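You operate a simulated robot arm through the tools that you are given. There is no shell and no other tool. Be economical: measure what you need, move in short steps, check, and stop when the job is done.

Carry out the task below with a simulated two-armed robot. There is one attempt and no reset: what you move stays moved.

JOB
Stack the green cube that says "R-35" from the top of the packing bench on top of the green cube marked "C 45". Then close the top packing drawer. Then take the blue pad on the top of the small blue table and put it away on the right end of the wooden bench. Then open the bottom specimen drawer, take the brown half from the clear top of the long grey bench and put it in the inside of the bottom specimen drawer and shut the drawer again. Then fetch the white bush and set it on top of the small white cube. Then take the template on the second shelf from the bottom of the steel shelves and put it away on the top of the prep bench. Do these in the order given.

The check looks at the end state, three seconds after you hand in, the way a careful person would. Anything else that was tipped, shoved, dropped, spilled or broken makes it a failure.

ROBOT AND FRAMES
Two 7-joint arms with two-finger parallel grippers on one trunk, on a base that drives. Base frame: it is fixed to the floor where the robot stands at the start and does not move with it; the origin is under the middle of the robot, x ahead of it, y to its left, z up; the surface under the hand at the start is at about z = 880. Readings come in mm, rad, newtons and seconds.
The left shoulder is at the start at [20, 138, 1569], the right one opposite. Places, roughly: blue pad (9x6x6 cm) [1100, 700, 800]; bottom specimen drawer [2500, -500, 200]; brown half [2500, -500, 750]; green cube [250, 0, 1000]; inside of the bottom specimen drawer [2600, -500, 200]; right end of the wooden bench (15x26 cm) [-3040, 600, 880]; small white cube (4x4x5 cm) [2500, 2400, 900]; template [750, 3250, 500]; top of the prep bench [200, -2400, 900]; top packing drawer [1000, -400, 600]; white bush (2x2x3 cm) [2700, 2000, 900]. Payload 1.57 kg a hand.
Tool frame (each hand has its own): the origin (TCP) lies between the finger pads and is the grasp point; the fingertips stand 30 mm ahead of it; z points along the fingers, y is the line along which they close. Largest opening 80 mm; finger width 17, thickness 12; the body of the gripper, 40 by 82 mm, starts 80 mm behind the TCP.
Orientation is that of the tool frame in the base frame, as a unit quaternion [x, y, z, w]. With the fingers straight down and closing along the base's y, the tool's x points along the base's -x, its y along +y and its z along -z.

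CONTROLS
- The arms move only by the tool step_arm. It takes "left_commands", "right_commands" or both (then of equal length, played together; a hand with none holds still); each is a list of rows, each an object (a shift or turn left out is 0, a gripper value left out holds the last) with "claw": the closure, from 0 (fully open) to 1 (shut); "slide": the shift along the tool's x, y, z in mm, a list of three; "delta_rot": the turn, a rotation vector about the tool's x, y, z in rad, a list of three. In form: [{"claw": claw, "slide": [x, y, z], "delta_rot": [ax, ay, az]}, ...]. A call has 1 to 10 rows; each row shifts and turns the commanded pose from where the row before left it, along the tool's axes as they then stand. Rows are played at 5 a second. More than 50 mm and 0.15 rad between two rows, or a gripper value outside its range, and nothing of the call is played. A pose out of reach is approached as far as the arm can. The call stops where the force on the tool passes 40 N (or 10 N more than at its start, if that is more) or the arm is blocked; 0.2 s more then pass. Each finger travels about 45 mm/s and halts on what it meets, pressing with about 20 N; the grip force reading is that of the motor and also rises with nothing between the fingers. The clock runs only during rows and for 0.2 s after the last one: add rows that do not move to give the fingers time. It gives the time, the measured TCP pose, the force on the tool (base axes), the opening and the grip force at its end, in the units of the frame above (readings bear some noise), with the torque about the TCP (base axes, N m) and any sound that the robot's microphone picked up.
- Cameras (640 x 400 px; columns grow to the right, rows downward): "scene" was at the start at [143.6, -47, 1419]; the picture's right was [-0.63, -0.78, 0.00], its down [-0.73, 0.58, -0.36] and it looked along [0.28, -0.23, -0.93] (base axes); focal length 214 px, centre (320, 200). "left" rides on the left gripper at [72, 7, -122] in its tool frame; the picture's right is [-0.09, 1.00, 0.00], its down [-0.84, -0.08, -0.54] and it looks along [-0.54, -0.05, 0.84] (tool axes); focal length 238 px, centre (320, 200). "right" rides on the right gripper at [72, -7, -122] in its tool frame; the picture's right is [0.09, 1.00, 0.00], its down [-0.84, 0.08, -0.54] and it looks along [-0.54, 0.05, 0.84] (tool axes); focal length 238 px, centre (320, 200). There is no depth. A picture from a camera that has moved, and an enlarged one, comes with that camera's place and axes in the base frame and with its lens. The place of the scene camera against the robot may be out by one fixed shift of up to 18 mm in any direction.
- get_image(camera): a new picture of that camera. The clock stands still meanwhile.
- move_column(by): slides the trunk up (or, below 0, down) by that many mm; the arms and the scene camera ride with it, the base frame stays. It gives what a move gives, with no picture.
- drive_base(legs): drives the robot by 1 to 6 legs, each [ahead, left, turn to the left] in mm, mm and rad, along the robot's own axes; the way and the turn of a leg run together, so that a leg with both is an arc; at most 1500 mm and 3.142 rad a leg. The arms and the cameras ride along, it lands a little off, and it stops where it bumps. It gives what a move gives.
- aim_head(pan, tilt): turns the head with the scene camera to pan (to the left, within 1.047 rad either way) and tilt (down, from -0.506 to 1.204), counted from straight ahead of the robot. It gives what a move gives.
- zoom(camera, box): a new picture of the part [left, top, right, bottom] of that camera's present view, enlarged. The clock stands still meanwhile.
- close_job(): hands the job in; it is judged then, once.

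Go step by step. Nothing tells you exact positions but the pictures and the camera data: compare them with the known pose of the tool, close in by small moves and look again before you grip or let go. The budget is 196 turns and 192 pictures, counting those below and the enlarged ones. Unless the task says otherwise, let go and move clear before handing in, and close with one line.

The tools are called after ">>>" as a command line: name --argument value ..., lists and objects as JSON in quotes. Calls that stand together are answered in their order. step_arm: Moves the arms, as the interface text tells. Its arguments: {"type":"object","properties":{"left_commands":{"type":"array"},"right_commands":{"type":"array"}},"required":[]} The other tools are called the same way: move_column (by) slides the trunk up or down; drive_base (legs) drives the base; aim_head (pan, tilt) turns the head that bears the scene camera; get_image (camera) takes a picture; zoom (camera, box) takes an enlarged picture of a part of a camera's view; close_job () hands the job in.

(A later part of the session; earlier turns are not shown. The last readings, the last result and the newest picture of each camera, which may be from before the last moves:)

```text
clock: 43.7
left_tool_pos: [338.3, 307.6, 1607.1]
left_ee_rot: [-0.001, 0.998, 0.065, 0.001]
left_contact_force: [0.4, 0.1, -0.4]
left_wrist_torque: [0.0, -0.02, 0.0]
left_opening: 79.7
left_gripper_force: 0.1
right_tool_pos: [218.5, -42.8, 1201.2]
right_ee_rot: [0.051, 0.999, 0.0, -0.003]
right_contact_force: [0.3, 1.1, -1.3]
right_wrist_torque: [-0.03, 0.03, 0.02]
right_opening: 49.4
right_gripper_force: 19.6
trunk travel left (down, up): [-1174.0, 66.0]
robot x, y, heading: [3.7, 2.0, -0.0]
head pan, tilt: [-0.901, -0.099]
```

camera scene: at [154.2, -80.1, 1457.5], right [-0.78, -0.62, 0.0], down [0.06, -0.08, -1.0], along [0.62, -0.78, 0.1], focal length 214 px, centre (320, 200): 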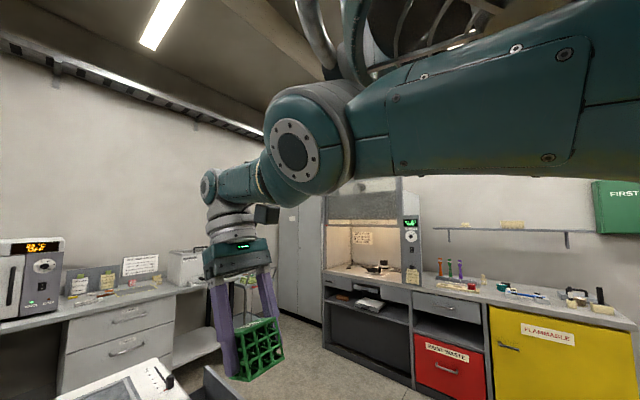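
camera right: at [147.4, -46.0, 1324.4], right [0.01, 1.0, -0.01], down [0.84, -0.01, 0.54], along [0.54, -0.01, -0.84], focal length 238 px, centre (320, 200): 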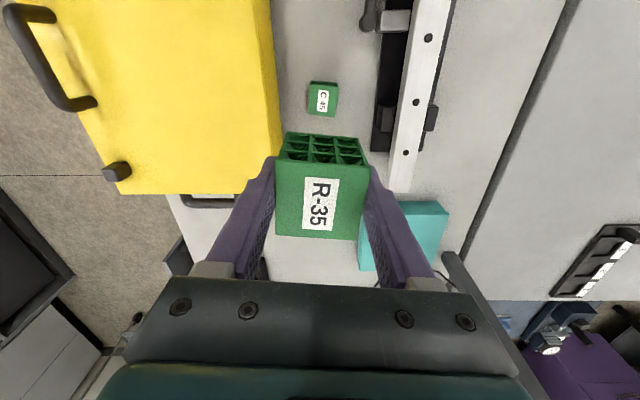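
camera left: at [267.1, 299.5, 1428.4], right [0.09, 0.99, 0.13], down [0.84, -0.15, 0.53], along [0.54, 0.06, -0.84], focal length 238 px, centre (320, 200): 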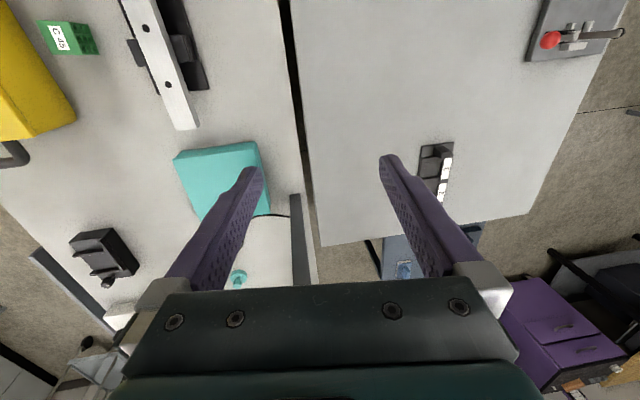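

Well aligned. I'll lower the trunk by 200 and check.

>>> move_column --by -200

>>> get_image --camera "right"

>>> aim_head --pan -0.5 --tilt 1.2

>>> get_image --camera "scene"

```text
clock: 45.8
left_tool_pos: [339.3, 309.1, 1406.6]
left_ee_rot: [0.0, 0.998, 0.064, 0.001]
left_contact_force: [0.5, -0.2, 0.1]
left_wrist_torque: [-0.02, -0.01, -0.01]
left_opening: 79.9
left_gripper_force: 0.0
right_tool_pos: [219.2, -44.0, 1002.0]
right_ee_rot: [0.051, 0.999, 0.001, -0.003]
right_contact_force: [-0.5, 0.2, 0.3]
right_wrist_torque: [0.05, 0.02, 0.0]
right_opening: 49.7
right_gripper_force: 20.1
trunk travel left (down, up): [-974.0, 266.0]
robot x, y, heading: [2.3, 1.2, 0.003]
head pan, tilt: [-0.901, -0.099]
```

```text
165 pictures are left
camera right: at [148.2, -43.7, 1123.9], right [0.01, 1.0, 0.0], down [0.84, -0.01, 0.54], along [0.54, 0.0, -0.84], focal length 238 px, centre (320, 200)
```

right: 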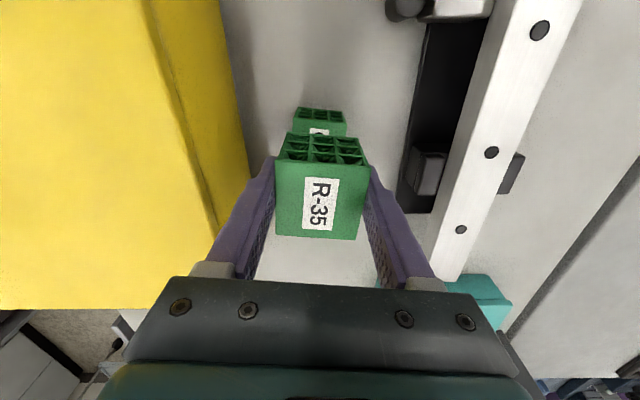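

```text
clock: 47.3
left_tool_pos: [338.9, 309.0, 1406.4]
left_ee_rot: [0.001, 0.998, 0.064, 0.001]
left_contact_force: [-0.5, -0.4, 0.1]
left_wrist_torque: [-0.01, -0.03, -0.03]
left_opening: 80.1
left_gripper_force: 0.1
right_tool_pos: [220.4, -45.0, 1001.7]
right_ee_rot: [0.051, 0.999, 0.001, -0.003]
right_contact_force: [0.5, -0.2, -0.6]
right_wrist_torque: [-0.02, 0.0, -0.01]
right_opening: 49.5
right_gripper_force: 20.4
trunk travel left (down, up): [-974.0, 266.0]
robot x, y, heading: [1.6, 0.5, -0.0]
head pan, tilt: [-0.499, 1.201]
```

```text
164 pictures are left
camera scene: at [149.1, -38.7, 1449.0], right [-0.48, -0.88, 0.0], down [-0.82, 0.45, -0.36], along [0.32, -0.17, -0.93], focal length 214 px, centre (320, 200)
```

scene: 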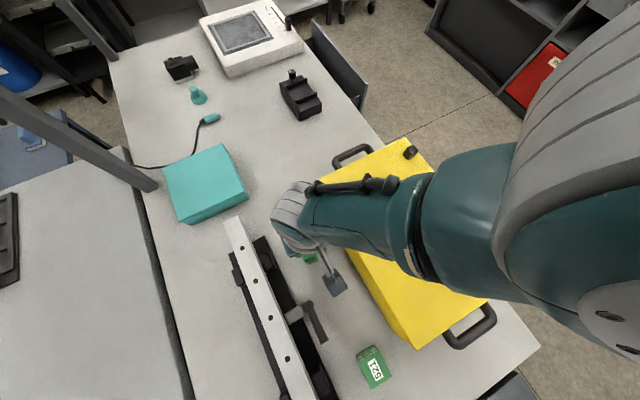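

The cubes are aligned to within a couple of mm. I'll lower 36 more.

>>> move_column --by -35

>>> get_image --camera "right"

```text
clock: 48.1
left_tool_pos: [339.8, 307.7, 1371.9]
left_ee_rot: [0.001, 0.998, 0.065, 0.001]
left_contact_force: [-0.4, -0.1, 0.6]
left_wrist_torque: [-0.03, -0.01, 0.0]
left_opening: 80.1
left_gripper_force: 0.0
right_tool_pos: [220.6, -45.6, 965.6]
right_ee_rot: [0.052, 0.999, 0.0, -0.004]
right_contact_force: [0.2, 0.4, -0.9]
right_wrist_torque: [0.01, 0.0, 0.04]
right_opening: 49.8
right_gripper_force: 19.6
trunk travel left (down, up): [-939.0, 301.0]
robot x, y, heading: [0.1, 1.0, 0.003]
head pan, tilt: [-0.499, 1.201]
```

```text
163 pictures are left
camera right: at [148.2, -43.7, 1088.9], right [0.01, 1.0, 0.0], down [0.84, -0.01, 0.54], along [0.54, 0.0, -0.84], focal length 238 px, centre (320, 200)
```

right: 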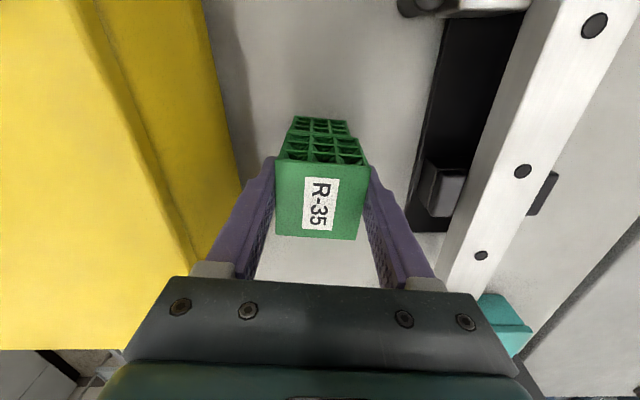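

>>> move_column --by -3

>>> zoom --camera "right" --box '[260, 100, 380, 175]'

```text
clock: 48.6
left_tool_pos: [339.9, 308.7, 1370.2]
left_ee_rot: [0.0, 0.998, 0.065, 0.001]
left_contact_force: [0.3, 0.7, 0.1]
left_wrist_torque: [-0.02, 0.0, 0.0]
left_opening: 80.1
left_gripper_force: 0.0
right_tool_pos: [218.7, -45.5, 963.2]
right_ee_rot: [0.051, 0.999, 0.001, -0.002]
right_contact_force: [-2.7, -1.2, 15.7]
right_wrist_torque: [-0.08, 0.04, -0.02]
right_opening: 49.4
right_gripper_force: 19.4
trunk travel left (down, up): [-936.0, 304.0]
robot x, y, heading: [-1.1, -0.1, 0.003]
head pan, tilt: [-0.499, 1.201]
```

```text
5.33 times, centred on (320, 138) of right
camera zoom: at [148.6, -43.6, 1086.5], right [0.01, 1.0, 0.0], down [0.84, -0.01, 0.54], along [0.54, 0.0, -0.84], focal length 1271 px, centre (320, 533)
```

zoom: 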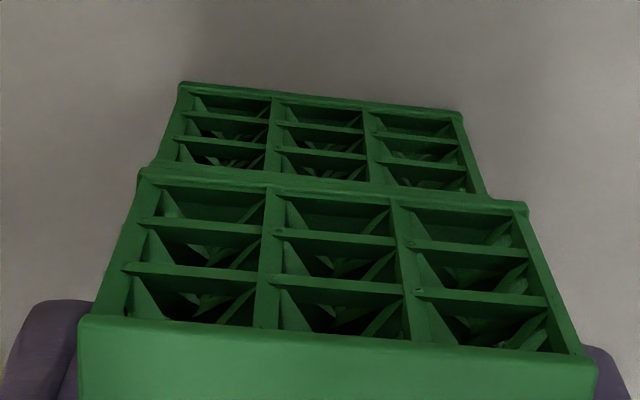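

It's in contact at 15 N and aligned. I'll release and raise the trunk.

>>> step_arm --right_commands '[{"claw": 0.3}, {"claw": 0}, {}, {}, {}]'

>>> move_column --by 200

>>> get_image --camera "right"

```text
clock: 49.8
left_tool_pos: [340.9, 309.7, 1370.0]
left_ee_rot: [0.001, 0.998, 0.065, 0.001]
left_contact_force: [-0.1, -0.1, -0.1]
left_wrist_torque: [0.0, 0.0, 0.0]
left_opening: 80.0
left_gripper_force: 0.1
right_tool_pos: [219.9, -43.8, 962.0]
right_ee_rot: [0.052, 0.999, 0.001, -0.003]
right_contact_force: [0.1, 0.1, 0.4]
right_wrist_torque: [-0.03, -0.02, -0.02]
right_opening: 79.9
right_gripper_force: 0.0
trunk travel left (down, up): [-936.0, 304.0]
robot x, y, heading: [3.6, 1.5, 0.005]
head pan, tilt: [-0.499, 1.201]
```

```text
clock: 52.0
left_tool_pos: [339.4, 309.1, 1568.7]
left_ee_rot: [0.0, 0.998, 0.065, 0.001]
left_contact_force: [0.3, -0.6, -0.4]
left_wrist_torque: [0.02, 0.04, 0.0]
left_opening: 80.0
left_gripper_force: 0.1
right_tool_pos: [219.3, -44.5, 1161.7]
right_ee_rot: [0.051, 0.999, 0.0, -0.003]
right_contact_force: [-0.3, 0.3, 0.0]
right_wrist_torque: [0.0, 0.0, 0.02]
right_opening: 79.8
right_gripper_force: 0.1
trunk travel left (down, up): [-1136.0, 104.0]
robot x, y, heading: [3.8, 0.9, 0.002]
head pan, tilt: [-0.499, 1.201]
```

```text
161 pictures are left
camera right: at [148.2, -43.7, 1285.9], right [0.01, 1.0, 0.0], down [0.84, -0.01, 0.54], along [0.54, 0.0, -0.84], focal length 238 px, centre (320, 200)
```

right: 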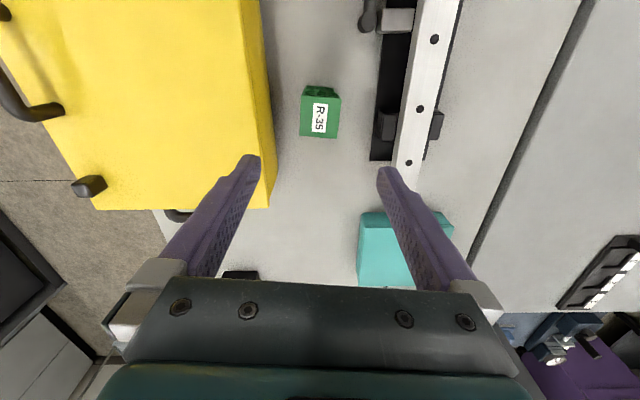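

R-35 is on C 45. Now I need to understand the surroundings for driving, so I'll look down on both sides.

>>> aim_head --pan -1.04 --tilt 1.0

>>> get_image --camera "scene"

>>> aim_head --pan 1.04 --tilt 0.9

>>> get_image --camera "scene"

```text
clock: 53.0
left_tool_pos: [339.2, 308.2, 1568.9]
left_ee_rot: [0.0, 0.998, 0.064, 0.001]
left_contact_force: [0.8, -0.2, 0.2]
left_wrist_torque: [-0.01, -0.02, -0.01]
left_opening: 80.1
left_gripper_force: 0.1
right_tool_pos: [218.7, -49.0, 1161.2]
right_ee_rot: [0.054, 0.999, -0.002, -0.004]
right_contact_force: [-0.2, 0.0, 0.1]
right_wrist_torque: [-0.01, -0.02, -0.01]
right_opening: 79.9
right_gripper_force: 0.1
trunk travel left (down, up): [-1136.0, 104.0]
robot x, y, heading: [-2.0, -3.8, -0.004]
head pan, tilt: [-1.04, 1.0]
```

```text
160 pictures are left
camera scene: at [144.4, -63.4, 1621.7], right [-0.76, -0.65, 0.0], down [-0.56, 0.65, -0.52], along [0.34, -0.39, -0.86], focal length 214 px, centre (320, 200)
```

scene: 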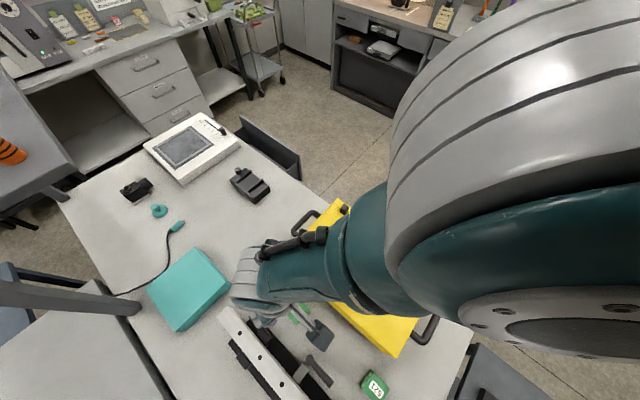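

```text
clock: 54.9
left_tool_pos: [339.1, 308.1, 1569.1]
left_ee_rot: [0.0, 0.998, 0.065, 0.001]
left_contact_force: [0.1, 0.7, 0.1]
left_wrist_torque: [0.02, 0.05, -0.03]
left_opening: 80.0
left_gripper_force: 0.0
right_tool_pos: [218.5, -45.9, 1163.1]
right_ee_rot: [0.052, 0.999, -0.001, -0.004]
right_contact_force: [-0.3, 0.2, 0.4]
right_wrist_torque: [-0.04, 0.0, 0.01]
right_opening: 80.0
right_gripper_force: 0.0
trunk travel left (down, up): [-1136.0, 104.0]
robot x, y, heading: [-2.8, 0.5, 0.001]
head pan, tilt: [1.04, 0.901]
```

```text
159 pictures are left
camera scene: at [138.3, 53.2, 1630.8], right [0.86, -0.51, 0.0], down [-0.4, -0.68, -0.62], along [0.31, 0.54, -0.78], focal length 214 px, centre (320, 200)
```

scene: 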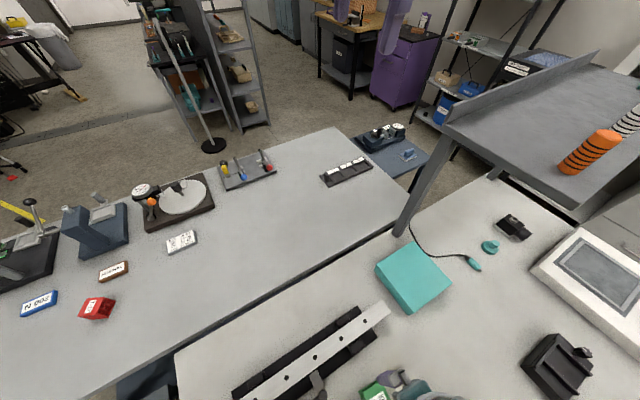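

This makes it clear the robot hangs from above, with the head below the shoulders, so it can travel over benches. The open top drawer of the packing bench is near x 730–1250, y≈-580. I'll raise up, drive to about (790,-950), and turn left to face it.

>>> move_column --by 95

>>> drive_base --legs '[[0, -950, 0], [790, 0, 0], [0, 0, 1.571]]'

>>> aim_head --pan 0 --tilt 0.9

>>> get_image --camera "scene"

```text
clock: 56.2
left_tool_pos: [340.0, 308.7, 1663.3]
left_ee_rot: [0.0, 0.998, 0.065, 0.001]
left_contact_force: [-0.9, 0.7, 0.7]
left_wrist_torque: [0.0, -0.01, -0.03]
left_opening: 80.0
left_gripper_force: 0.1
right_tool_pos: [219.0, -45.8, 1255.9]
right_ee_rot: [0.052, 0.999, 0.0, -0.004]
right_contact_force: [-0.4, 0.4, 0.5]
right_wrist_torque: [0.0, 0.0, -0.01]
right_opening: 80.2
right_gripper_force: 0.1
trunk travel left (down, up): [-1231.0, 9.0]
robot x, y, heading: [-0.6, -1.3, -0.004]
head pan, tilt: [1.04, 0.901]
```

```text
clock: 68.9
left_tool_pos: [485.2, -617.2, 1664.3]
left_ee_rot: [-0.704, 0.707, 0.046, -0.045]
left_contact_force: [-0.8, 0.3, 0.0]
left_wrist_torque: [0.01, -0.02, -0.02]
left_opening: 80.0
left_gripper_force: 0.1
right_tool_pos: [837.0, -738.4, 1258.1]
right_ee_rot: [-0.669, 0.744, -0.002, -0.004]
right_contact_force: [0.2, 0.0, -0.4]
right_wrist_torque: [0.0, -0.01, 0.0]
right_opening: 80.1
right_gripper_force: 0.1
trunk travel left (down, up): [-1231.0, 9.0]
robot x, y, heading: [792.3, -954.4, 1.563]
head pan, tilt: [1.04, 0.901]
```

```text
clock: 70.2
left_tool_pos: [484.1, -617.8, 1665.5]
left_ee_rot: [-0.703, 0.708, 0.046, -0.045]
left_contact_force: [0.9, 0.4, -0.8]
left_wrist_torque: [-0.01, 0.0, 0.0]
left_opening: 80.2
left_gripper_force: 0.1
right_tool_pos: [838.7, -738.4, 1256.8]
right_ee_rot: [-0.668, 0.744, -0.001, -0.002]
right_contact_force: [-0.1, 0.1, 0.3]
right_wrist_torque: [0.04, 0.04, 0.0]
right_opening: 80.0
right_gripper_force: 0.0
trunk travel left (down, up): [-1231.0, 9.0]
robot x, y, heading: [790.0, -957.7, 1.565]
head pan, tilt: [0.0, 0.901]
```

```text
158 pictures are left
camera scene: at [793.0, -794.3, 1725.8], right [1.0, 0.0, 0.0], down [0.0, -0.78, -0.62], along [0.0, 0.62, -0.78], focal length 214 px, centre (320, 200)
```

scene: 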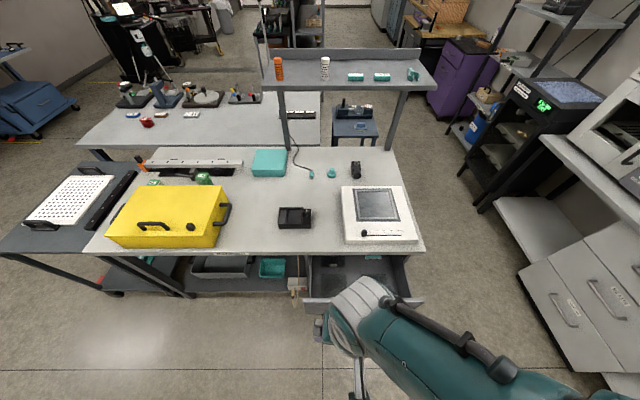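

The overview is clear: drawer front at x 721–1240, y≈-560, bench edge at y≈-403. Before pushing, I'll try in free air to unfold the straight-elbow state with combined up-and-sideways steps.

>>> step_arm --right_commands '[{"slide": [40, 0, -25]}, {"slide": [10, 0, -45]}, {"slide": [0, 0, -45]}, {}]'

>>> step_arm --right_commands '[{"slide": [0, -40, -25]}, {"slide": [0, -10, -45]}, {"slide": [0, 0, -45]}, {}]'

```text
clock: 71.2
left_tool_pos: [484.9, -616.4, 1664.6]
left_ee_rot: [-0.704, 0.708, 0.047, -0.045]
left_contact_force: [-0.1, -0.2, 1.2]
left_wrist_torque: [-0.01, -0.02, 0.01]
left_opening: 79.7
left_gripper_force: 0.1
right_tool_pos: [834.1, -786.7, 1372.3]
right_ee_rot: [-0.669, 0.743, -0.003, -0.002]
right_contact_force: [-0.7, -0.5, 0.5]
right_wrist_torque: [0.0, 0.0, -0.01]
right_opening: 80.0
right_gripper_force: 0.0
trunk travel left (down, up): [-1231.0, 9.0]
robot x, y, heading: [790.0, -960.1, 1.563]
head pan, tilt: [0.0, 0.901]
```

```text
clock: 72.2
left_tool_pos: [485.2, -616.0, 1663.6]
left_ee_rot: [-0.704, 0.707, 0.046, -0.045]
left_contact_force: [-0.5, 0.1, 0.6]
left_wrist_torque: [0.01, 0.0, 0.03]
left_opening: 80.0
left_gripper_force: 0.0
right_tool_pos: [892.1, -795.9, 1481.6]
right_ee_rot: [-0.663, 0.749, -0.019, -0.002]
right_contact_force: [0.5, 0.5, -1.0]
right_wrist_torque: [0.0, 0.01, 0.01]
right_opening: 79.9
right_gripper_force: 0.0
trunk travel left (down, up): [-1231.0, 9.0]
robot x, y, heading: [791.4, -957.8, 1.561]
head pan, tilt: [0.0, 0.901]
```

Moving back and up folded the arm, so the right arm is free again. Now I'll zoom in on the drawer.

>>> zoom --camera "scene" --box '[270, 230, 450, 342]'

>>> get_image --camera "right"

```text
3.56 times, centred on (360, 286) of scene
camera zoom: at [793.8, -791.7, 1729.5], right [1.0, -0.01, 0.0], down [-0.01, -0.75, -0.66], along [0.01, 0.66, -0.75], focal length 763 px, centre (178, -106)
```

zoom: 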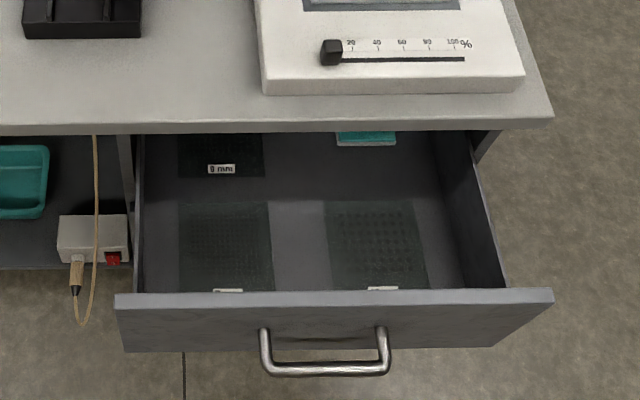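

```text
156 pictures are left
camera right: at [888.2, -863.0, 1606.8], right [-1.0, 0.03, -0.02], down [0.01, 0.86, 0.52], along [0.04, 0.52, -0.86], focal length 238 px, centre (320, 200)
```

right: 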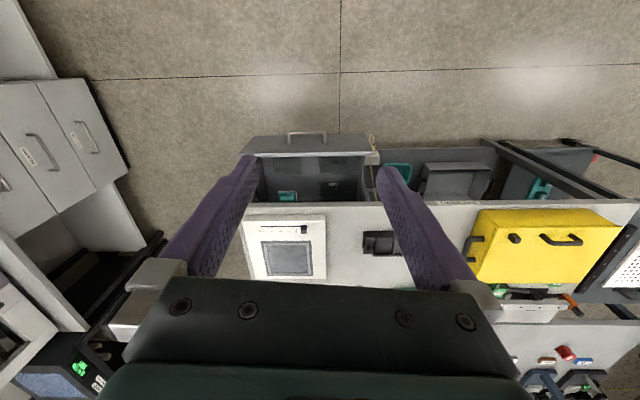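

The drawer front spans roughly z 444–744 at y≈-554, with a handle in the middle near (980, -600, 600). I'll pull the left hand back, lower the trunk to working height away from the bench, and then check.

>>> step_arm --left_commands '[{"slide": [40, 0, -10]}, {"slide": [40, 0, 0]}, {"slide": [40, 0, 0]}, {}]'

>>> move_column --by -726

>>> aim_head --pan -0.3 --tilt 0.6

>>> get_image --camera "scene"

```text
clock: 73.2
left_tool_pos: [452.3, -728.2, 1672.3]
left_ee_rot: [-0.704, 0.707, 0.047, -0.045]
left_contact_force: [-0.5, 0.8, -0.6]
left_wrist_torque: [-0.01, 0.0, -0.04]
left_opening: 80.3
left_gripper_force: 0.2
left hand out of reach, approached as far as the arm can: row 1, 2
right_tool_pos: [892.3, -793.8, 1482.8]
right_ee_rot: [-0.662, 0.749, -0.015, -0.001]
right_contact_force: [-0.5, 0.1, 0.1]
right_wrist_torque: [0.0, -0.01, -0.05]
right_opening: 79.9
right_gripper_force: 0.1
trunk travel left (down, up): [-1231.0, 9.0]
robot x, y, heading: [788.8, -958.1, 1.568]
head pan, tilt: [0.0, 0.901]
```

```text
refused: -726 is not a number from -400 to 400
```

```text
clock: 74.0
left_tool_pos: [452.4, -726.9, 1673.0]
left_ee_rot: [-0.705, 0.707, 0.046, -0.045]
left_contact_force: [0.1, -0.2, 0.0]
left_wrist_torque: [0.0, -0.01, -0.03]
left_opening: 80.2
left_gripper_force: 0.1
right_tool_pos: [897.8, -790.4, 1486.2]
right_ee_rot: [-0.654, 0.756, -0.009, 0.002]
right_contact_force: [-0.1, 0.5, -0.7]
right_wrist_torque: [0.0, -0.02, 0.02]
right_opening: 80.1
right_gripper_force: 0.1
trunk travel left (down, up): [-1231.0, 9.0]
robot x, y, heading: [793.1, -959.6, 1.566]
head pan, tilt: [-0.3, 0.6]
```

```text
155 pictures are left
camera scene: at [809.3, -785.1, 1745.0], right [0.98, -0.19, 0.0], down [-0.12, -0.6, -0.79], along [0.15, 0.77, -0.62], focal length 214 px, centre (320, 200)
```

scene: 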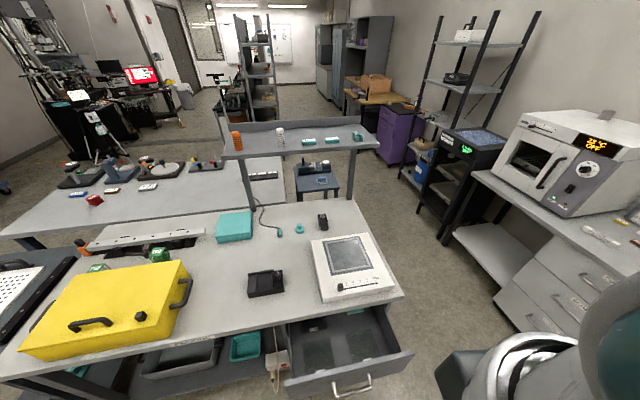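

>>> move_column --by -400

>>> move_column --by -326

>>> step_arm --right_commands '[{"slide": [10, -20, 30], "claw": 1}, {"slide": [10, -20, 40]}, {"slide": [15, -15, 40]}, {"slide": [15, -15, 40], "delta_rot": [0, 0, -0.1]}, {"delta_rot": [0, 0, 0]}, {}]'

>>> get_image --camera "scene"

```text
clock: 77.8
left_tool_pos: [453.1, -728.1, 1273.2]
left_ee_rot: [-0.704, 0.707, 0.047, -0.044]
left_contact_force: [-0.2, 0.3, 0.7]
left_wrist_torque: [0.01, 0.0, -0.02]
left_opening: 79.9
left_gripper_force: 0.2
right_tool_pos: [895.4, -791.0, 1084.0]
right_ee_rot: [-0.656, 0.755, -0.012, 0.003]
right_contact_force: [0.0, -0.7, 0.0]
right_wrist_torque: [-0.02, 0.0, 0.01]
right_opening: 80.0
right_gripper_force: 0.0
trunk travel left (down, up): [-831.0, 409.0]
robot x, y, heading: [793.6, -958.7, 1.565]
head pan, tilt: [-0.3, 0.6]
```

```text
clock: 81.0
left_tool_pos: [451.2, -727.0, 947.1]
left_ee_rot: [-0.704, 0.707, 0.046, -0.045]
left_contact_force: [-0.4, -0.3, 0.9]
left_wrist_torque: [-0.03, 0.01, 0.01]
left_opening: 80.1
left_gripper_force: 0.1
right_tool_pos: [894.1, -792.1, 758.4]
right_ee_rot: [-0.66, 0.751, -0.013, 0.002]
right_contact_force: [0.1, -0.3, -0.3]
right_wrist_torque: [0.0, 0.0, 0.0]
right_opening: 80.0
right_gripper_force: 0.0
trunk travel left (down, up): [-505.0, 735.0]
robot x, y, heading: [793.5, -959.6, 1.562]
head pan, tilt: [-0.3, 0.6]
```

```text
clock: 82.4
left_tool_pos: [451.8, -727.4, 947.3]
left_ee_rot: [-0.704, 0.708, 0.047, -0.045]
left_contact_force: [0.2, -0.1, 0.1]
left_wrist_torque: [0.01, 0.01, 0.02]
left_opening: 79.8
left_gripper_force: 0.0
right_tool_pos: [948.0, -851.7, 611.3]
right_ee_rot: [-0.705, 0.71, -0.001, -0.003]
right_contact_force: [-0.3, -0.4, -0.2]
right_wrist_torque: [0.0, 0.04, 0.03]
right_opening: 0.0
right_gripper_force: 19.9
trunk travel left (down, up): [-505.0, 735.0]
robot x, y, heading: [792.5, -959.2, 1.563]
head pan, tilt: [-0.3, 0.6]
```

```text
154 pictures are left
camera scene: at [819.2, -785.5, 1024.6], right [0.95, -0.3, 0.0], down [-0.17, -0.54, -0.83], along [0.25, 0.79, -0.56], focal length 214 px, centre (320, 200)
```

scene: 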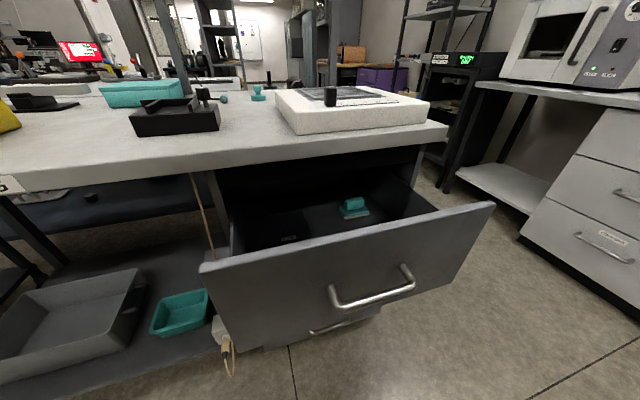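

The handle bar is near (972, -600, 660) and the top edge near z≈775. I'll align the hand in x and z with a slight forward tilt, then drive ahead 180.

>>> step_arm --right_commands '[{"slide": [0, -25, -22]}, {"slide": [0, 0, -22], "delta_rot": [0, -0.15, 0]}, {}]'

>>> drive_base --legs '[[180, 0, 0]]'

>>> aim_head --pan -0.7 --tilt 0.8

>>> get_image --camera "scene"

>>> get_image --camera "right"

```text
clock: 83.2
left_tool_pos: [452.9, -727.1, 948.3]
left_ee_rot: [-0.704, 0.707, 0.047, -0.045]
left_contact_force: [-0.2, 0.1, -0.7]
left_wrist_torque: [0.01, 0.01, 0.01]
left_opening: 80.1
left_gripper_force: 0.1
right_tool_pos: [973.3, -849.7, 655.7]
right_ee_rot: [-0.703, 0.707, 0.051, 0.05]
right_contact_force: [0.1, 0.2, 0.4]
right_wrist_torque: [0.01, 0.0, -0.02]
right_opening: 0.0
right_gripper_force: 20.3
trunk travel left (down, up): [-505.0, 735.0]
robot x, y, heading: [792.0, -958.7, 1.564]
head pan, tilt: [-0.3, 0.6]
```

```text
clock: 84.7
left_tool_pos: [453.0, -548.8, 947.0]
left_ee_rot: [-0.703, 0.708, 0.046, -0.045]
left_contact_force: [0.2, -1.1, 1.1]
left_wrist_torque: [-0.01, -0.01, 0.01]
left_opening: 80.1
left_gripper_force: 0.0
right_tool_pos: [973.6, -672.4, 656.4]
right_ee_rot: [-0.703, 0.708, 0.051, 0.05]
right_contact_force: [0.4, 0.3, 0.7]
right_wrist_torque: [-0.01, 0.02, -0.02]
right_opening: 0.0
right_gripper_force: 19.8
trunk travel left (down, up): [-505.0, 735.0]
robot x, y, heading: [793.2, -777.3, 1.571]
head pan, tilt: [-0.3, 0.6]
```

```text
clock: 85.6
left_tool_pos: [452.5, -549.9, 947.7]
left_ee_rot: [-0.704, 0.707, 0.047, -0.044]
left_contact_force: [-0.8, -0.2, 0.1]
left_wrist_torque: [0.0, 0.03, -0.02]
left_opening: 80.1
left_gripper_force: 0.0
right_tool_pos: [973.0, -672.3, 655.5]
right_ee_rot: [-0.703, 0.708, 0.051, 0.05]
right_contact_force: [-0.1, -0.3, -0.4]
right_wrist_torque: [0.01, -0.01, -0.03]
right_opening: 0.0
right_gripper_force: 19.6
trunk travel left (down, up): [-505.0, 735.0]
robot x, y, heading: [790.0, -778.8, 1.563]
head pan, tilt: [-0.7, 0.799]
```

```text
153 pictures are left
camera scene: at [845.6, -630.5, 1007.7], right [0.76, -0.65, 0.0], down [-0.46, -0.55, -0.7], along [0.45, 0.53, -0.72], focal length 214 px, centre (320, 200)
```

scene: 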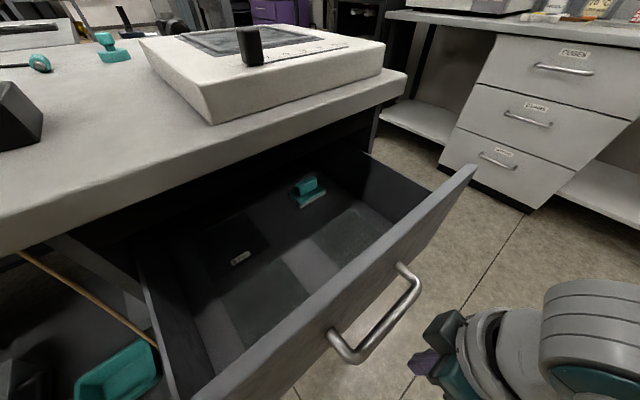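

```text
152 pictures are left
camera right: at [979.9, -761.2, 768.0], right [-1.0, -0.08, -0.01], down [-0.07, 0.75, 0.66], along [-0.05, 0.65, -0.75], focal length 238 px, centre (320, 200)
```

right: 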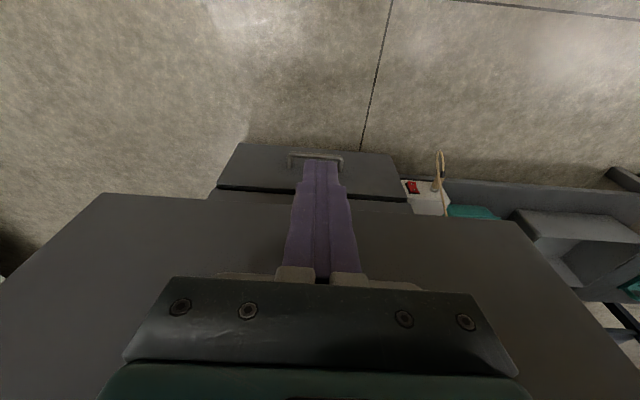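

The handle bar runs x 911–1049 at y≈-625, and my finger at x=973 is in line with it. I'll push forward.

>>> step_arm --right_commands '[{"slide": [-30, 0, 4]}, {"slide": [-25, 0, 4]}, {"slide": [-25, 0, 4]}, {"slide": [-25, 0, 4]}, {"slide": [-25, 0, 4]}, {}]'

>>> get_image --camera "scene"

```text
clock: 87.0
left_tool_pos: [453.0, -549.9, 947.0]
left_ee_rot: [-0.704, 0.708, 0.046, -0.045]
left_contact_force: [-0.1, 0.7, -0.7]
left_wrist_torque: [0.02, -0.02, -0.01]
left_opening: 80.1
left_gripper_force: 0.0
right_tool_pos: [974.7, -540.2, 656.5]
right_ee_rot: [-0.703, 0.708, 0.051, 0.051]
right_contact_force: [0.1, -1.0, 0.2]
right_wrist_torque: [0.03, 0.01, 0.0]
right_opening: 0.0
right_gripper_force: 19.7
trunk travel left (down, up): [-505.0, 735.0]
robot x, y, heading: [795.1, -780.0, 1.567]
head pan, tilt: [-0.7, 0.799]
```

```text
151 pictures are left
camera scene: at [845.6, -630.8, 1007.7], right [0.76, -0.65, 0.0], down [-0.46, -0.55, -0.7], along [0.45, 0.53, -0.72], focal length 214 px, centre (320, 200)
```

scene: 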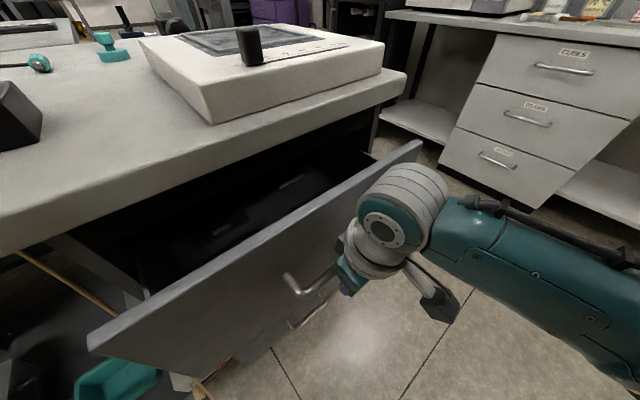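

The drawer is closing with little force. I'll keep pushing.

>>> step_arm --right_commands '[{"slide": [-20, 0, 3]}, {"slide": [-20, 0, 3]}, {"slide": [-15, 0, 2]}, {"slide": [-10, 0, 1]}, {"slide": [-10, 0, 1]}, {"slide": [-10, 0, 1]}, {"slide": [-10, 0, 1]}]'

>>> get_image --camera "scene"

```text
clock: 88.6
left_tool_pos: [452.8, -549.5, 948.1]
left_ee_rot: [-0.704, 0.708, 0.047, -0.044]
left_contact_force: [0.4, -0.3, -0.3]
left_wrist_torque: [-0.03, 0.0, 0.03]
left_opening: 79.6
left_gripper_force: 0.0
right_tool_pos: [975.2, -445.2, 658.0]
right_ee_rot: [-0.702, 0.708, 0.052, 0.051]
right_contact_force: [1.2, 0.4, -0.2]
right_wrist_torque: [-0.02, 0.03, 0.0]
right_opening: 0.0
right_gripper_force: 19.7
trunk travel left (down, up): [-505.0, 735.0]
robot x, y, heading: [792.1, -777.5, 1.57]
head pan, tilt: [-0.7, 0.799]
```

```text
150 pictures are left
camera scene: at [845.6, -630.2, 1007.8], right [0.76, -0.65, 0.0], down [-0.46, -0.55, -0.7], along [0.45, 0.53, -0.72], focal length 214 px, centre (320, 200)
```

scene: 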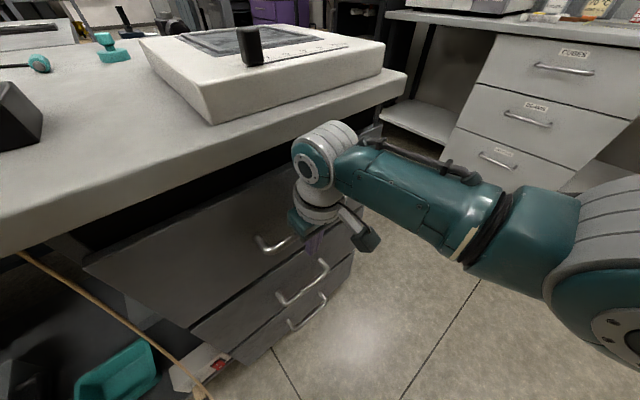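

>>> step_arm --right_commands '[{"slide": [-8, 0, 1]}, {"slide": [-8, 0, 1]}, {"slide": [-8, 0, 1]}, {}]'

>>> zoom --camera "scene" --box '[70, 100, 390, 370]'

```text
clock: 89.4
left_tool_pos: [454.4, -555.5, 946.6]
left_ee_rot: [-0.704, 0.708, 0.045, -0.047]
left_contact_force: [0.5, 0.2, 0.6]
left_wrist_torque: [0.03, -0.01, 0.02]
left_opening: 80.0
left_gripper_force: 0.1
right_tool_pos: [974.5, -440.2, 651.0]
right_ee_rot: [-0.704, 0.708, 0.04, 0.039]
right_contact_force: [0.9, -20.1, 5.0]
right_wrist_torque: [0.76, 0.12, 0.25]
right_opening: 0.0
right_gripper_force: 20.0
trunk travel left (down, up): [-505.0, 735.0]
robot x, y, heading: [794.2, -780.8, 1.568]
head pan, tilt: [-0.7, 0.799]
stopped in row 3 (right hand): the force on the tool passed its limit at 43 N (the readings are from after the stop); the commanded pose is now the measured one
```

```text
1.48 times, centred on (230, 235) of scene
camera zoom: at [846.1, -635.9, 1007.0], right [0.76, -0.65, 0.0], down [-0.46, -0.55, -0.69], along [0.45, 0.53, -0.72], focal length 318 px, centre (453, 148)
```

zoom: 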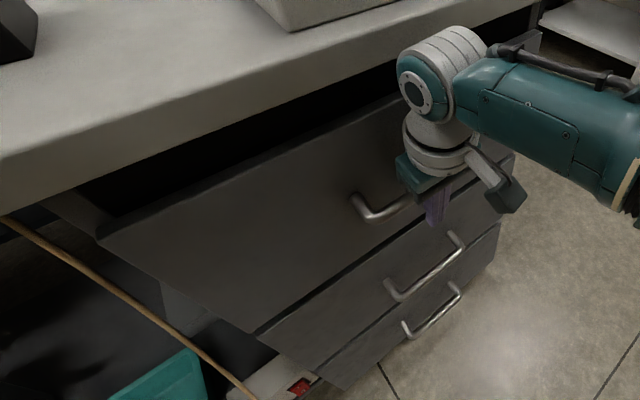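

It hit the stop at 43 N and the front is flush with the drawers below. I'll back off and verify.

>>> step_arm --right_commands '[{"slide": [40, 0, -6]}, {"slide": [45, 0, -6]}, {"slide": [45, 0, -6]}, {"slide": [45, 0, -6]}, {}]'

>>> get_image --camera "scene"

```text
clock: 90.6
left_tool_pos: [453.2, -550.7, 947.9]
left_ee_rot: [-0.704, 0.708, 0.046, -0.045]
left_contact_force: [0.5, 0.0, 0.4]
left_wrist_torque: [-0.02, 0.01, 0.02]
left_opening: 79.8
left_gripper_force: 0.0
right_tool_pos: [973.3, -607.2, 658.2]
right_ee_rot: [-0.703, 0.708, 0.047, 0.044]
right_contact_force: [0.3, 0.8, 0.8]
right_wrist_torque: [0.0, -0.02, 0.02]
right_opening: 0.0
right_gripper_force: 19.6
trunk travel left (down, up): [-505.0, 735.0]
robot x, y, heading: [792.3, -779.7, 1.567]
head pan, tilt: [-0.7, 0.799]
```

```text
148 pictures are left
camera scene: at [845.7, -630.9, 1007.8], right [0.76, -0.65, 0.0], down [-0.46, -0.55, -0.7], along [0.45, 0.53, -0.72], focal length 214 px, centre (320, 200)
```

scene: 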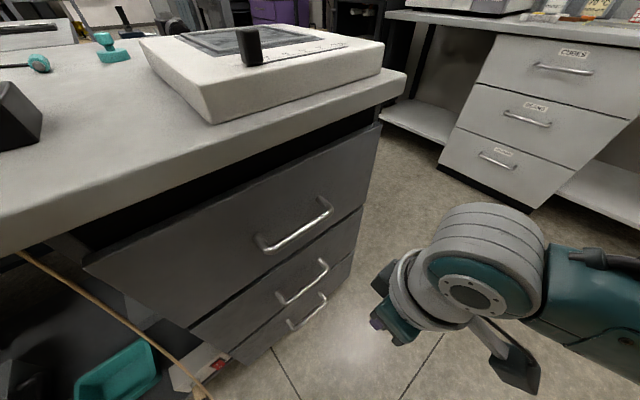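

The top drawer is closed. Next is the blue pad on the small blue table at about (1100,700), behind the overshelf. I'll raise the trunk, fold the right arm, travel over the shelf to about (900,1050), and turn to face -y.

>>> move_column --by 400

>>> move_column --by 330

>>> step_arm --right_commands '[{"slide": [0, 15, -40], "delta_rot": [0, 0.09, 0]}, {"slide": [0, 10, -40]}, {"slide": [0, 0, -40]}, {}]'

>>> aim_head --pan 0 --tilt 0.5

>>> get_image --camera "scene"

```text
clock: 94.4
left_tool_pos: [453.4, -550.4, 1347.3]
left_ee_rot: [-0.704, 0.707, 0.047, -0.046]
left_contact_force: [-0.2, -0.8, 0.7]
left_wrist_torque: [0.02, 0.0, -0.01]
left_opening: 80.0
left_gripper_force: 0.1
right_tool_pos: [973.1, -606.1, 1057.8]
right_ee_rot: [-0.703, 0.708, 0.046, 0.045]
right_contact_force: [0.1, -0.1, -0.8]
right_wrist_torque: [-0.01, -0.01, -0.03]
right_opening: 0.0
right_gripper_force: 20.3
trunk travel left (down, up): [-905.0, 335.0]
robot x, y, heading: [791.4, -782.0, 1.566]
head pan, tilt: [-0.7, 0.799]
```

```text
clock: 97.7
left_tool_pos: [453.7, -550.0, 1678.3]
left_ee_rot: [-0.704, 0.707, 0.047, -0.045]
left_contact_force: [0.6, -1.3, 0.8]
left_wrist_torque: [0.0, 0.02, 0.0]
left_opening: 80.1
left_gripper_force: 0.1
right_tool_pos: [973.9, -605.5, 1386.9]
right_ee_rot: [-0.703, 0.708, 0.045, 0.045]
right_contact_force: [-0.1, -0.4, 1.2]
right_wrist_torque: [-0.02, 0.0, 0.01]
right_opening: 0.0
right_gripper_force: 19.9
trunk travel left (down, up): [-1235.0, 5.0]
robot x, y, heading: [793.2, -780.4, 1.564]
head pan, tilt: [-0.7, 0.799]
```

```text
clock: 98.9
left_tool_pos: [453.1, -550.2, 1677.1]
left_ee_rot: [-0.704, 0.707, 0.047, -0.044]
left_contact_force: [-0.8, 0.1, 0.3]
left_wrist_torque: [0.0, 0.0, 0.0]
left_opening: 79.9
left_gripper_force: 0.0
right_tool_pos: [981.2, -616.0, 1505.0]
right_ee_rot: [0.721, -0.691, 0.024, -0.051]
right_contact_force: [0.3, 0.1, -0.4]
right_wrist_torque: [-0.04, -0.02, -0.03]
right_opening: 0.0
right_gripper_force: 19.7
trunk travel left (down, up): [-1235.0, 5.0]
robot x, y, heading: [792.8, -783.5, 1.564]
head pan, tilt: [-0.7, 0.799]
stopped in row 4 (right hand): the arm was blocked; the commanded pose is now the measured one
```

```text
clock: 100.0
left_tool_pos: [453.7, -550.5, 1676.9]
left_ee_rot: [-0.703, 0.708, 0.046, -0.045]
left_contact_force: [0.0, 0.6, -0.4]
left_wrist_torque: [-0.03, 0.03, -0.01]
left_opening: 80.0
left_gripper_force: 0.0
right_tool_pos: [981.6, -616.2, 1505.0]
right_ee_rot: [0.721, -0.69, 0.025, -0.05]
right_contact_force: [0.4, 0.0, 0.3]
right_wrist_torque: [0.03, 0.01, 0.0]
right_opening: 0.0
right_gripper_force: 20.2
trunk travel left (down, up): [-1235.0, 5.0]
robot x, y, heading: [792.1, -783.6, 1.566]
head pan, tilt: [0.0, 0.499]
```

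```text
147 pictures are left
camera scene: at [794.0, -601.6, 1763.6], right [1.0, -0.01, 0.0], down [0.0, -0.48, -0.88], along [0.0, 0.88, -0.48], focal length 214 px, centre (320, 200)
```

scene: 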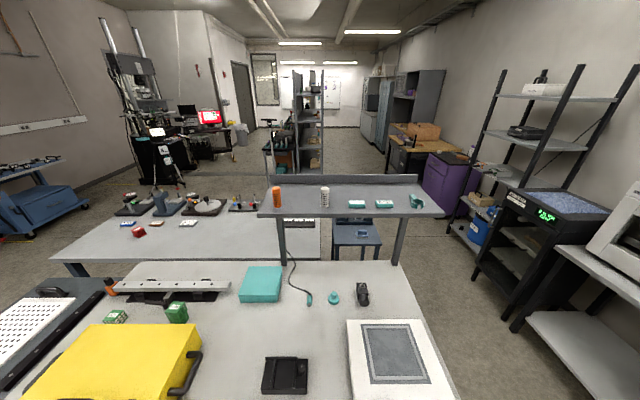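

The way is clear. I'll drive over the shelf to (900,1050) and turn around.

>>> drive_base --legs '[[1000, -108, 0], [830, 0, 0], [0, 0, 3.14]]'

>>> aim_head --pan 0.4 --tilt 1.1

>>> get_image --camera "scene"

>>> get_image --camera "left"

```text
clock: 116.6
left_tool_pos: [1246.4, 823.5, 1677.9]
left_ee_rot: [0.7, 0.711, 0.045, 0.046]
left_contact_force: [-0.2, 1.2, -0.3]
left_wrist_torque: [-0.02, 0.03, 0.01]
left_opening: 80.1
left_gripper_force: 0.1
right_tool_pos: [717.0, 878.4, 1505.8]
right_ee_rot: [0.683, 0.728, -0.05, -0.024]
right_contact_force: [0.4, 0.4, -0.4]
right_wrist_torque: [0.01, -0.02, 0.02]
right_opening: 0.2
right_gripper_force: 20.3
trunk travel left (down, up): [-1235.0, 5.0]
robot x, y, heading: [903.2, 1047.9, -1.555]
head pan, tilt: [0.0, 0.499]
```

```text
clock: 117.6
left_tool_pos: [1246.6, 822.4, 1678.1]
left_ee_rot: [0.701, 0.71, 0.045, 0.046]
left_contact_force: [0.5, -1.3, 0.1]
left_wrist_torque: [0.0, 0.0, 0.0]
left_opening: 79.9
left_gripper_force: 0.0
right_tool_pos: [716.5, 878.2, 1504.8]
right_ee_rot: [0.682, 0.729, -0.051, -0.026]
right_contact_force: [-1.1, -0.1, -0.3]
right_wrist_torque: [0.03, 0.02, -0.01]
right_opening: 0.0
right_gripper_force: 19.5
trunk travel left (down, up): [-1235.0, 5.0]
robot x, y, heading: [901.4, 1045.6, -1.557]
head pan, tilt: [0.4, 1.1]
```

```text
146 pictures are left
camera scene: at [928.6, 876.7, 1716.0], right [-0.92, -0.4, 0.0], down [-0.36, 0.82, -0.45], along [0.18, -0.42, -0.89], focal length 214 px, centre (320, 200)
```

scene: 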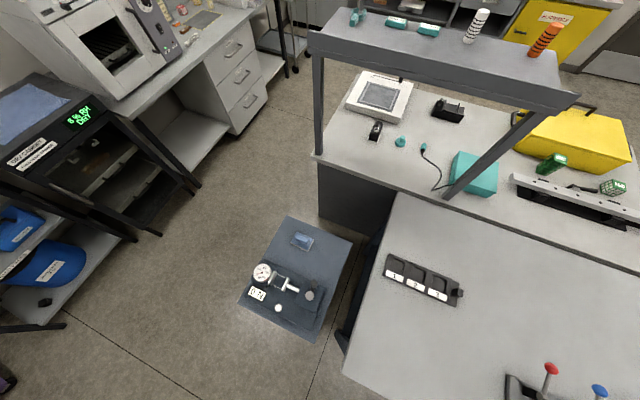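

```text
145 pictures are left
camera left: at [1234.9, 895.0, 1798.5], right [0.99, -0.08, 0.13], down [-0.13, -0.84, 0.53], along [0.07, -0.54, -0.84], focal length 238 px, centre (320, 200)
```

left: 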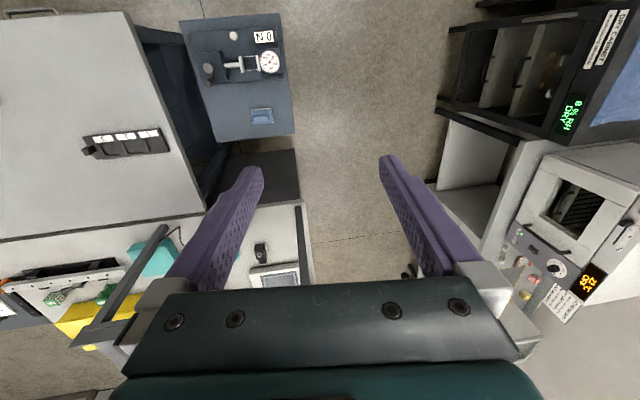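

The blue pad sits at about (1110,670) on the small blue table, next to a dial gauge. I'll zoom in.

>>> zoom --camera "scene" --box '[230, 205, 360, 345]'

>>> zoom --camera "left" --box '[180, 10, 300, 150]'

```text
2.86 times, centred on (295, 275) of scene
camera zoom: at [928.6, 876.7, 1716.0], right [-0.92, -0.4, 0.0], down [-0.36, 0.82, -0.45], along [0.18, -0.42, -0.89], focal length 613 px, centre (391, -14)
```

zoom: 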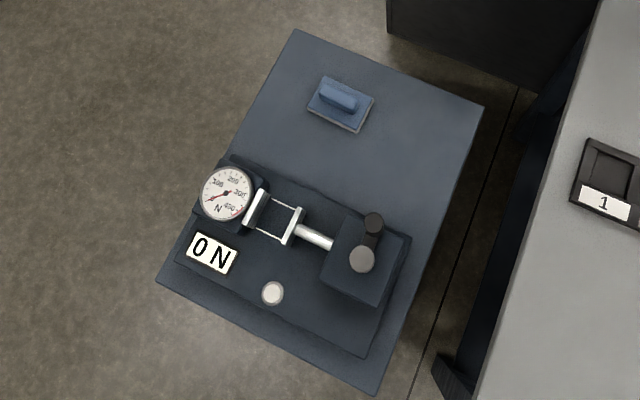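

```text
2.86 times, centred on (240, 80) of left
camera zoom: at [1234.9, 895.0, 1798.5], right [0.99, -0.08, 0.13], down [-0.13, -0.84, 0.53], along [0.07, -0.54, -0.84], focal length 681 px, centre (549, 543)
```

zoom: 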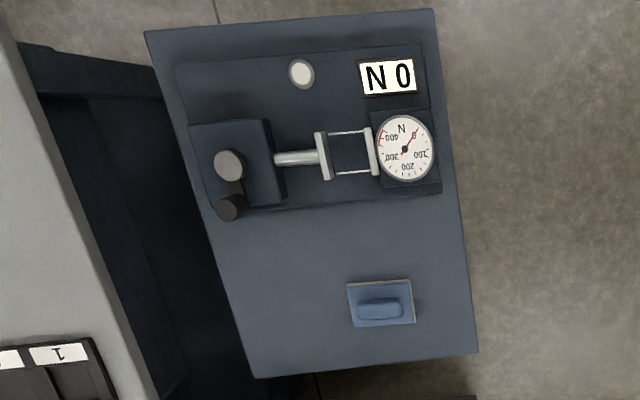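

The pad has its ridge along x, centred near (1113,682). I'll turn to face +x and place the robot near (813,879), so the right hand lines up and closes across the ridge.

>>> drive_base --legs '[[0, 0, 1.557], [-88, -167, 0]]'

>>> step_arm --right_commands '[{"claw": 0.5, "slide": [-20, 0, 10]}, {"claw": 0, "slide": [-20, 0, 10]}, {}]'

>>> aim_head --pan -0.3 --tilt 1.1

>>> get_image --camera "right"

>>> get_image --camera "scene"

```text
clock: 122.9
left_tool_pos: [1044.2, 1220.7, 1677.3]
left_ee_rot: [0.001, 0.998, 0.064, 0.001]
left_contact_force: [0.9, -0.5, -0.2]
left_wrist_torque: [0.0, -0.03, 0.02]
left_opening: 80.0
left_gripper_force: 0.1
right_tool_pos: [978.4, 694.2, 1505.7]
right_ee_rot: [-0.024, 0.998, -0.054, 0.017]
right_contact_force: [0.2, 0.6, -1.1]
right_wrist_torque: [0.0, 0.01, 0.0]
right_opening: 0.2
right_gripper_force: 20.1
trunk travel left (down, up): [-1235.0, 5.0]
robot x, y, heading: [810.8, 878.4, -0.001]
head pan, tilt: [0.4, 1.1]
```

```text
clock: 123.7
left_tool_pos: [1043.2, 1220.2, 1678.8]
left_ee_rot: [0.002, 0.998, 0.064, 0.001]
left_contact_force: [-0.7, -0.3, 0.2]
left_wrist_torque: [0.0, -0.01, -0.01]
left_opening: 80.0
left_gripper_force: 0.0
right_tool_pos: [1019.7, 692.7, 1486.3]
right_ee_rot: [-0.023, 0.998, -0.053, 0.019]
right_contact_force: [0.1, -0.6, -0.5]
right_wrist_torque: [-0.03, 0.02, 0.03]
right_opening: 65.9
right_gripper_force: 0.1
trunk travel left (down, up): [-1235.0, 5.0]
robot x, y, heading: [813.0, 881.5, -0.004]
head pan, tilt: [0.4, 1.1]
```

```text
clock: 124.8
left_tool_pos: [1043.5, 1221.6, 1677.5]
left_ee_rot: [0.002, 0.998, 0.064, 0.001]
left_contact_force: [0.9, 1.4, -0.1]
left_wrist_torque: [0.0, -0.02, 0.0]
left_opening: 79.9
left_gripper_force: 0.1
right_tool_pos: [1020.0, 691.8, 1485.8]
right_ee_rot: [-0.024, 0.998, -0.054, 0.018]
right_contact_force: [0.4, 1.6, -0.1]
right_wrist_torque: [-0.02, 0.0, 0.0]
right_opening: 80.4
right_gripper_force: 0.0
trunk travel left (down, up): [-1235.0, 5.0]
robot x, y, heading: [813.9, 883.0, -0.002]
head pan, tilt: [-0.3, 1.1]
```

```text
142 pictures are left
camera right: at [944.1, 695.6, 1606.2], right [-0.14, 0.98, -0.11], down [0.81, 0.18, 0.56], along [0.57, -0.01, -0.82], focal length 238 px, centre (320, 200)
```

right: 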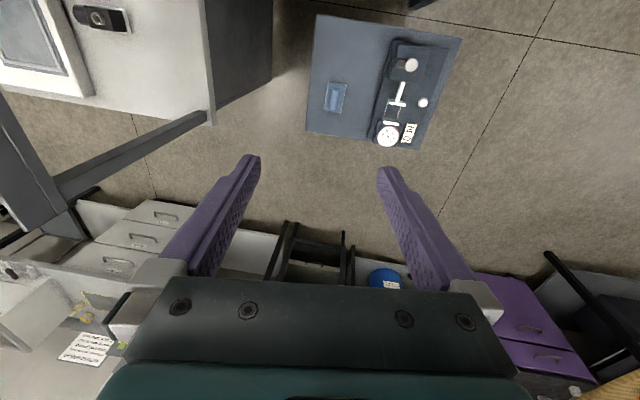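

```text
141 pictures are left
camera scene: at [974.3, 849.7, 1716.0], right [-0.3, -0.95, 0.0], down [-0.85, 0.26, -0.45], along [0.43, -0.14, -0.89], focal length 214 px, centre (320, 200)
```

scene: 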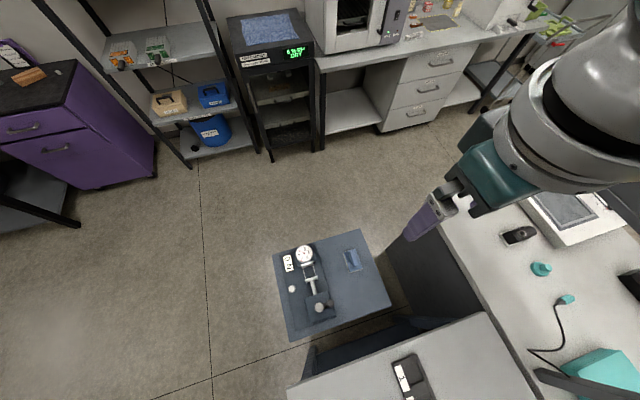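

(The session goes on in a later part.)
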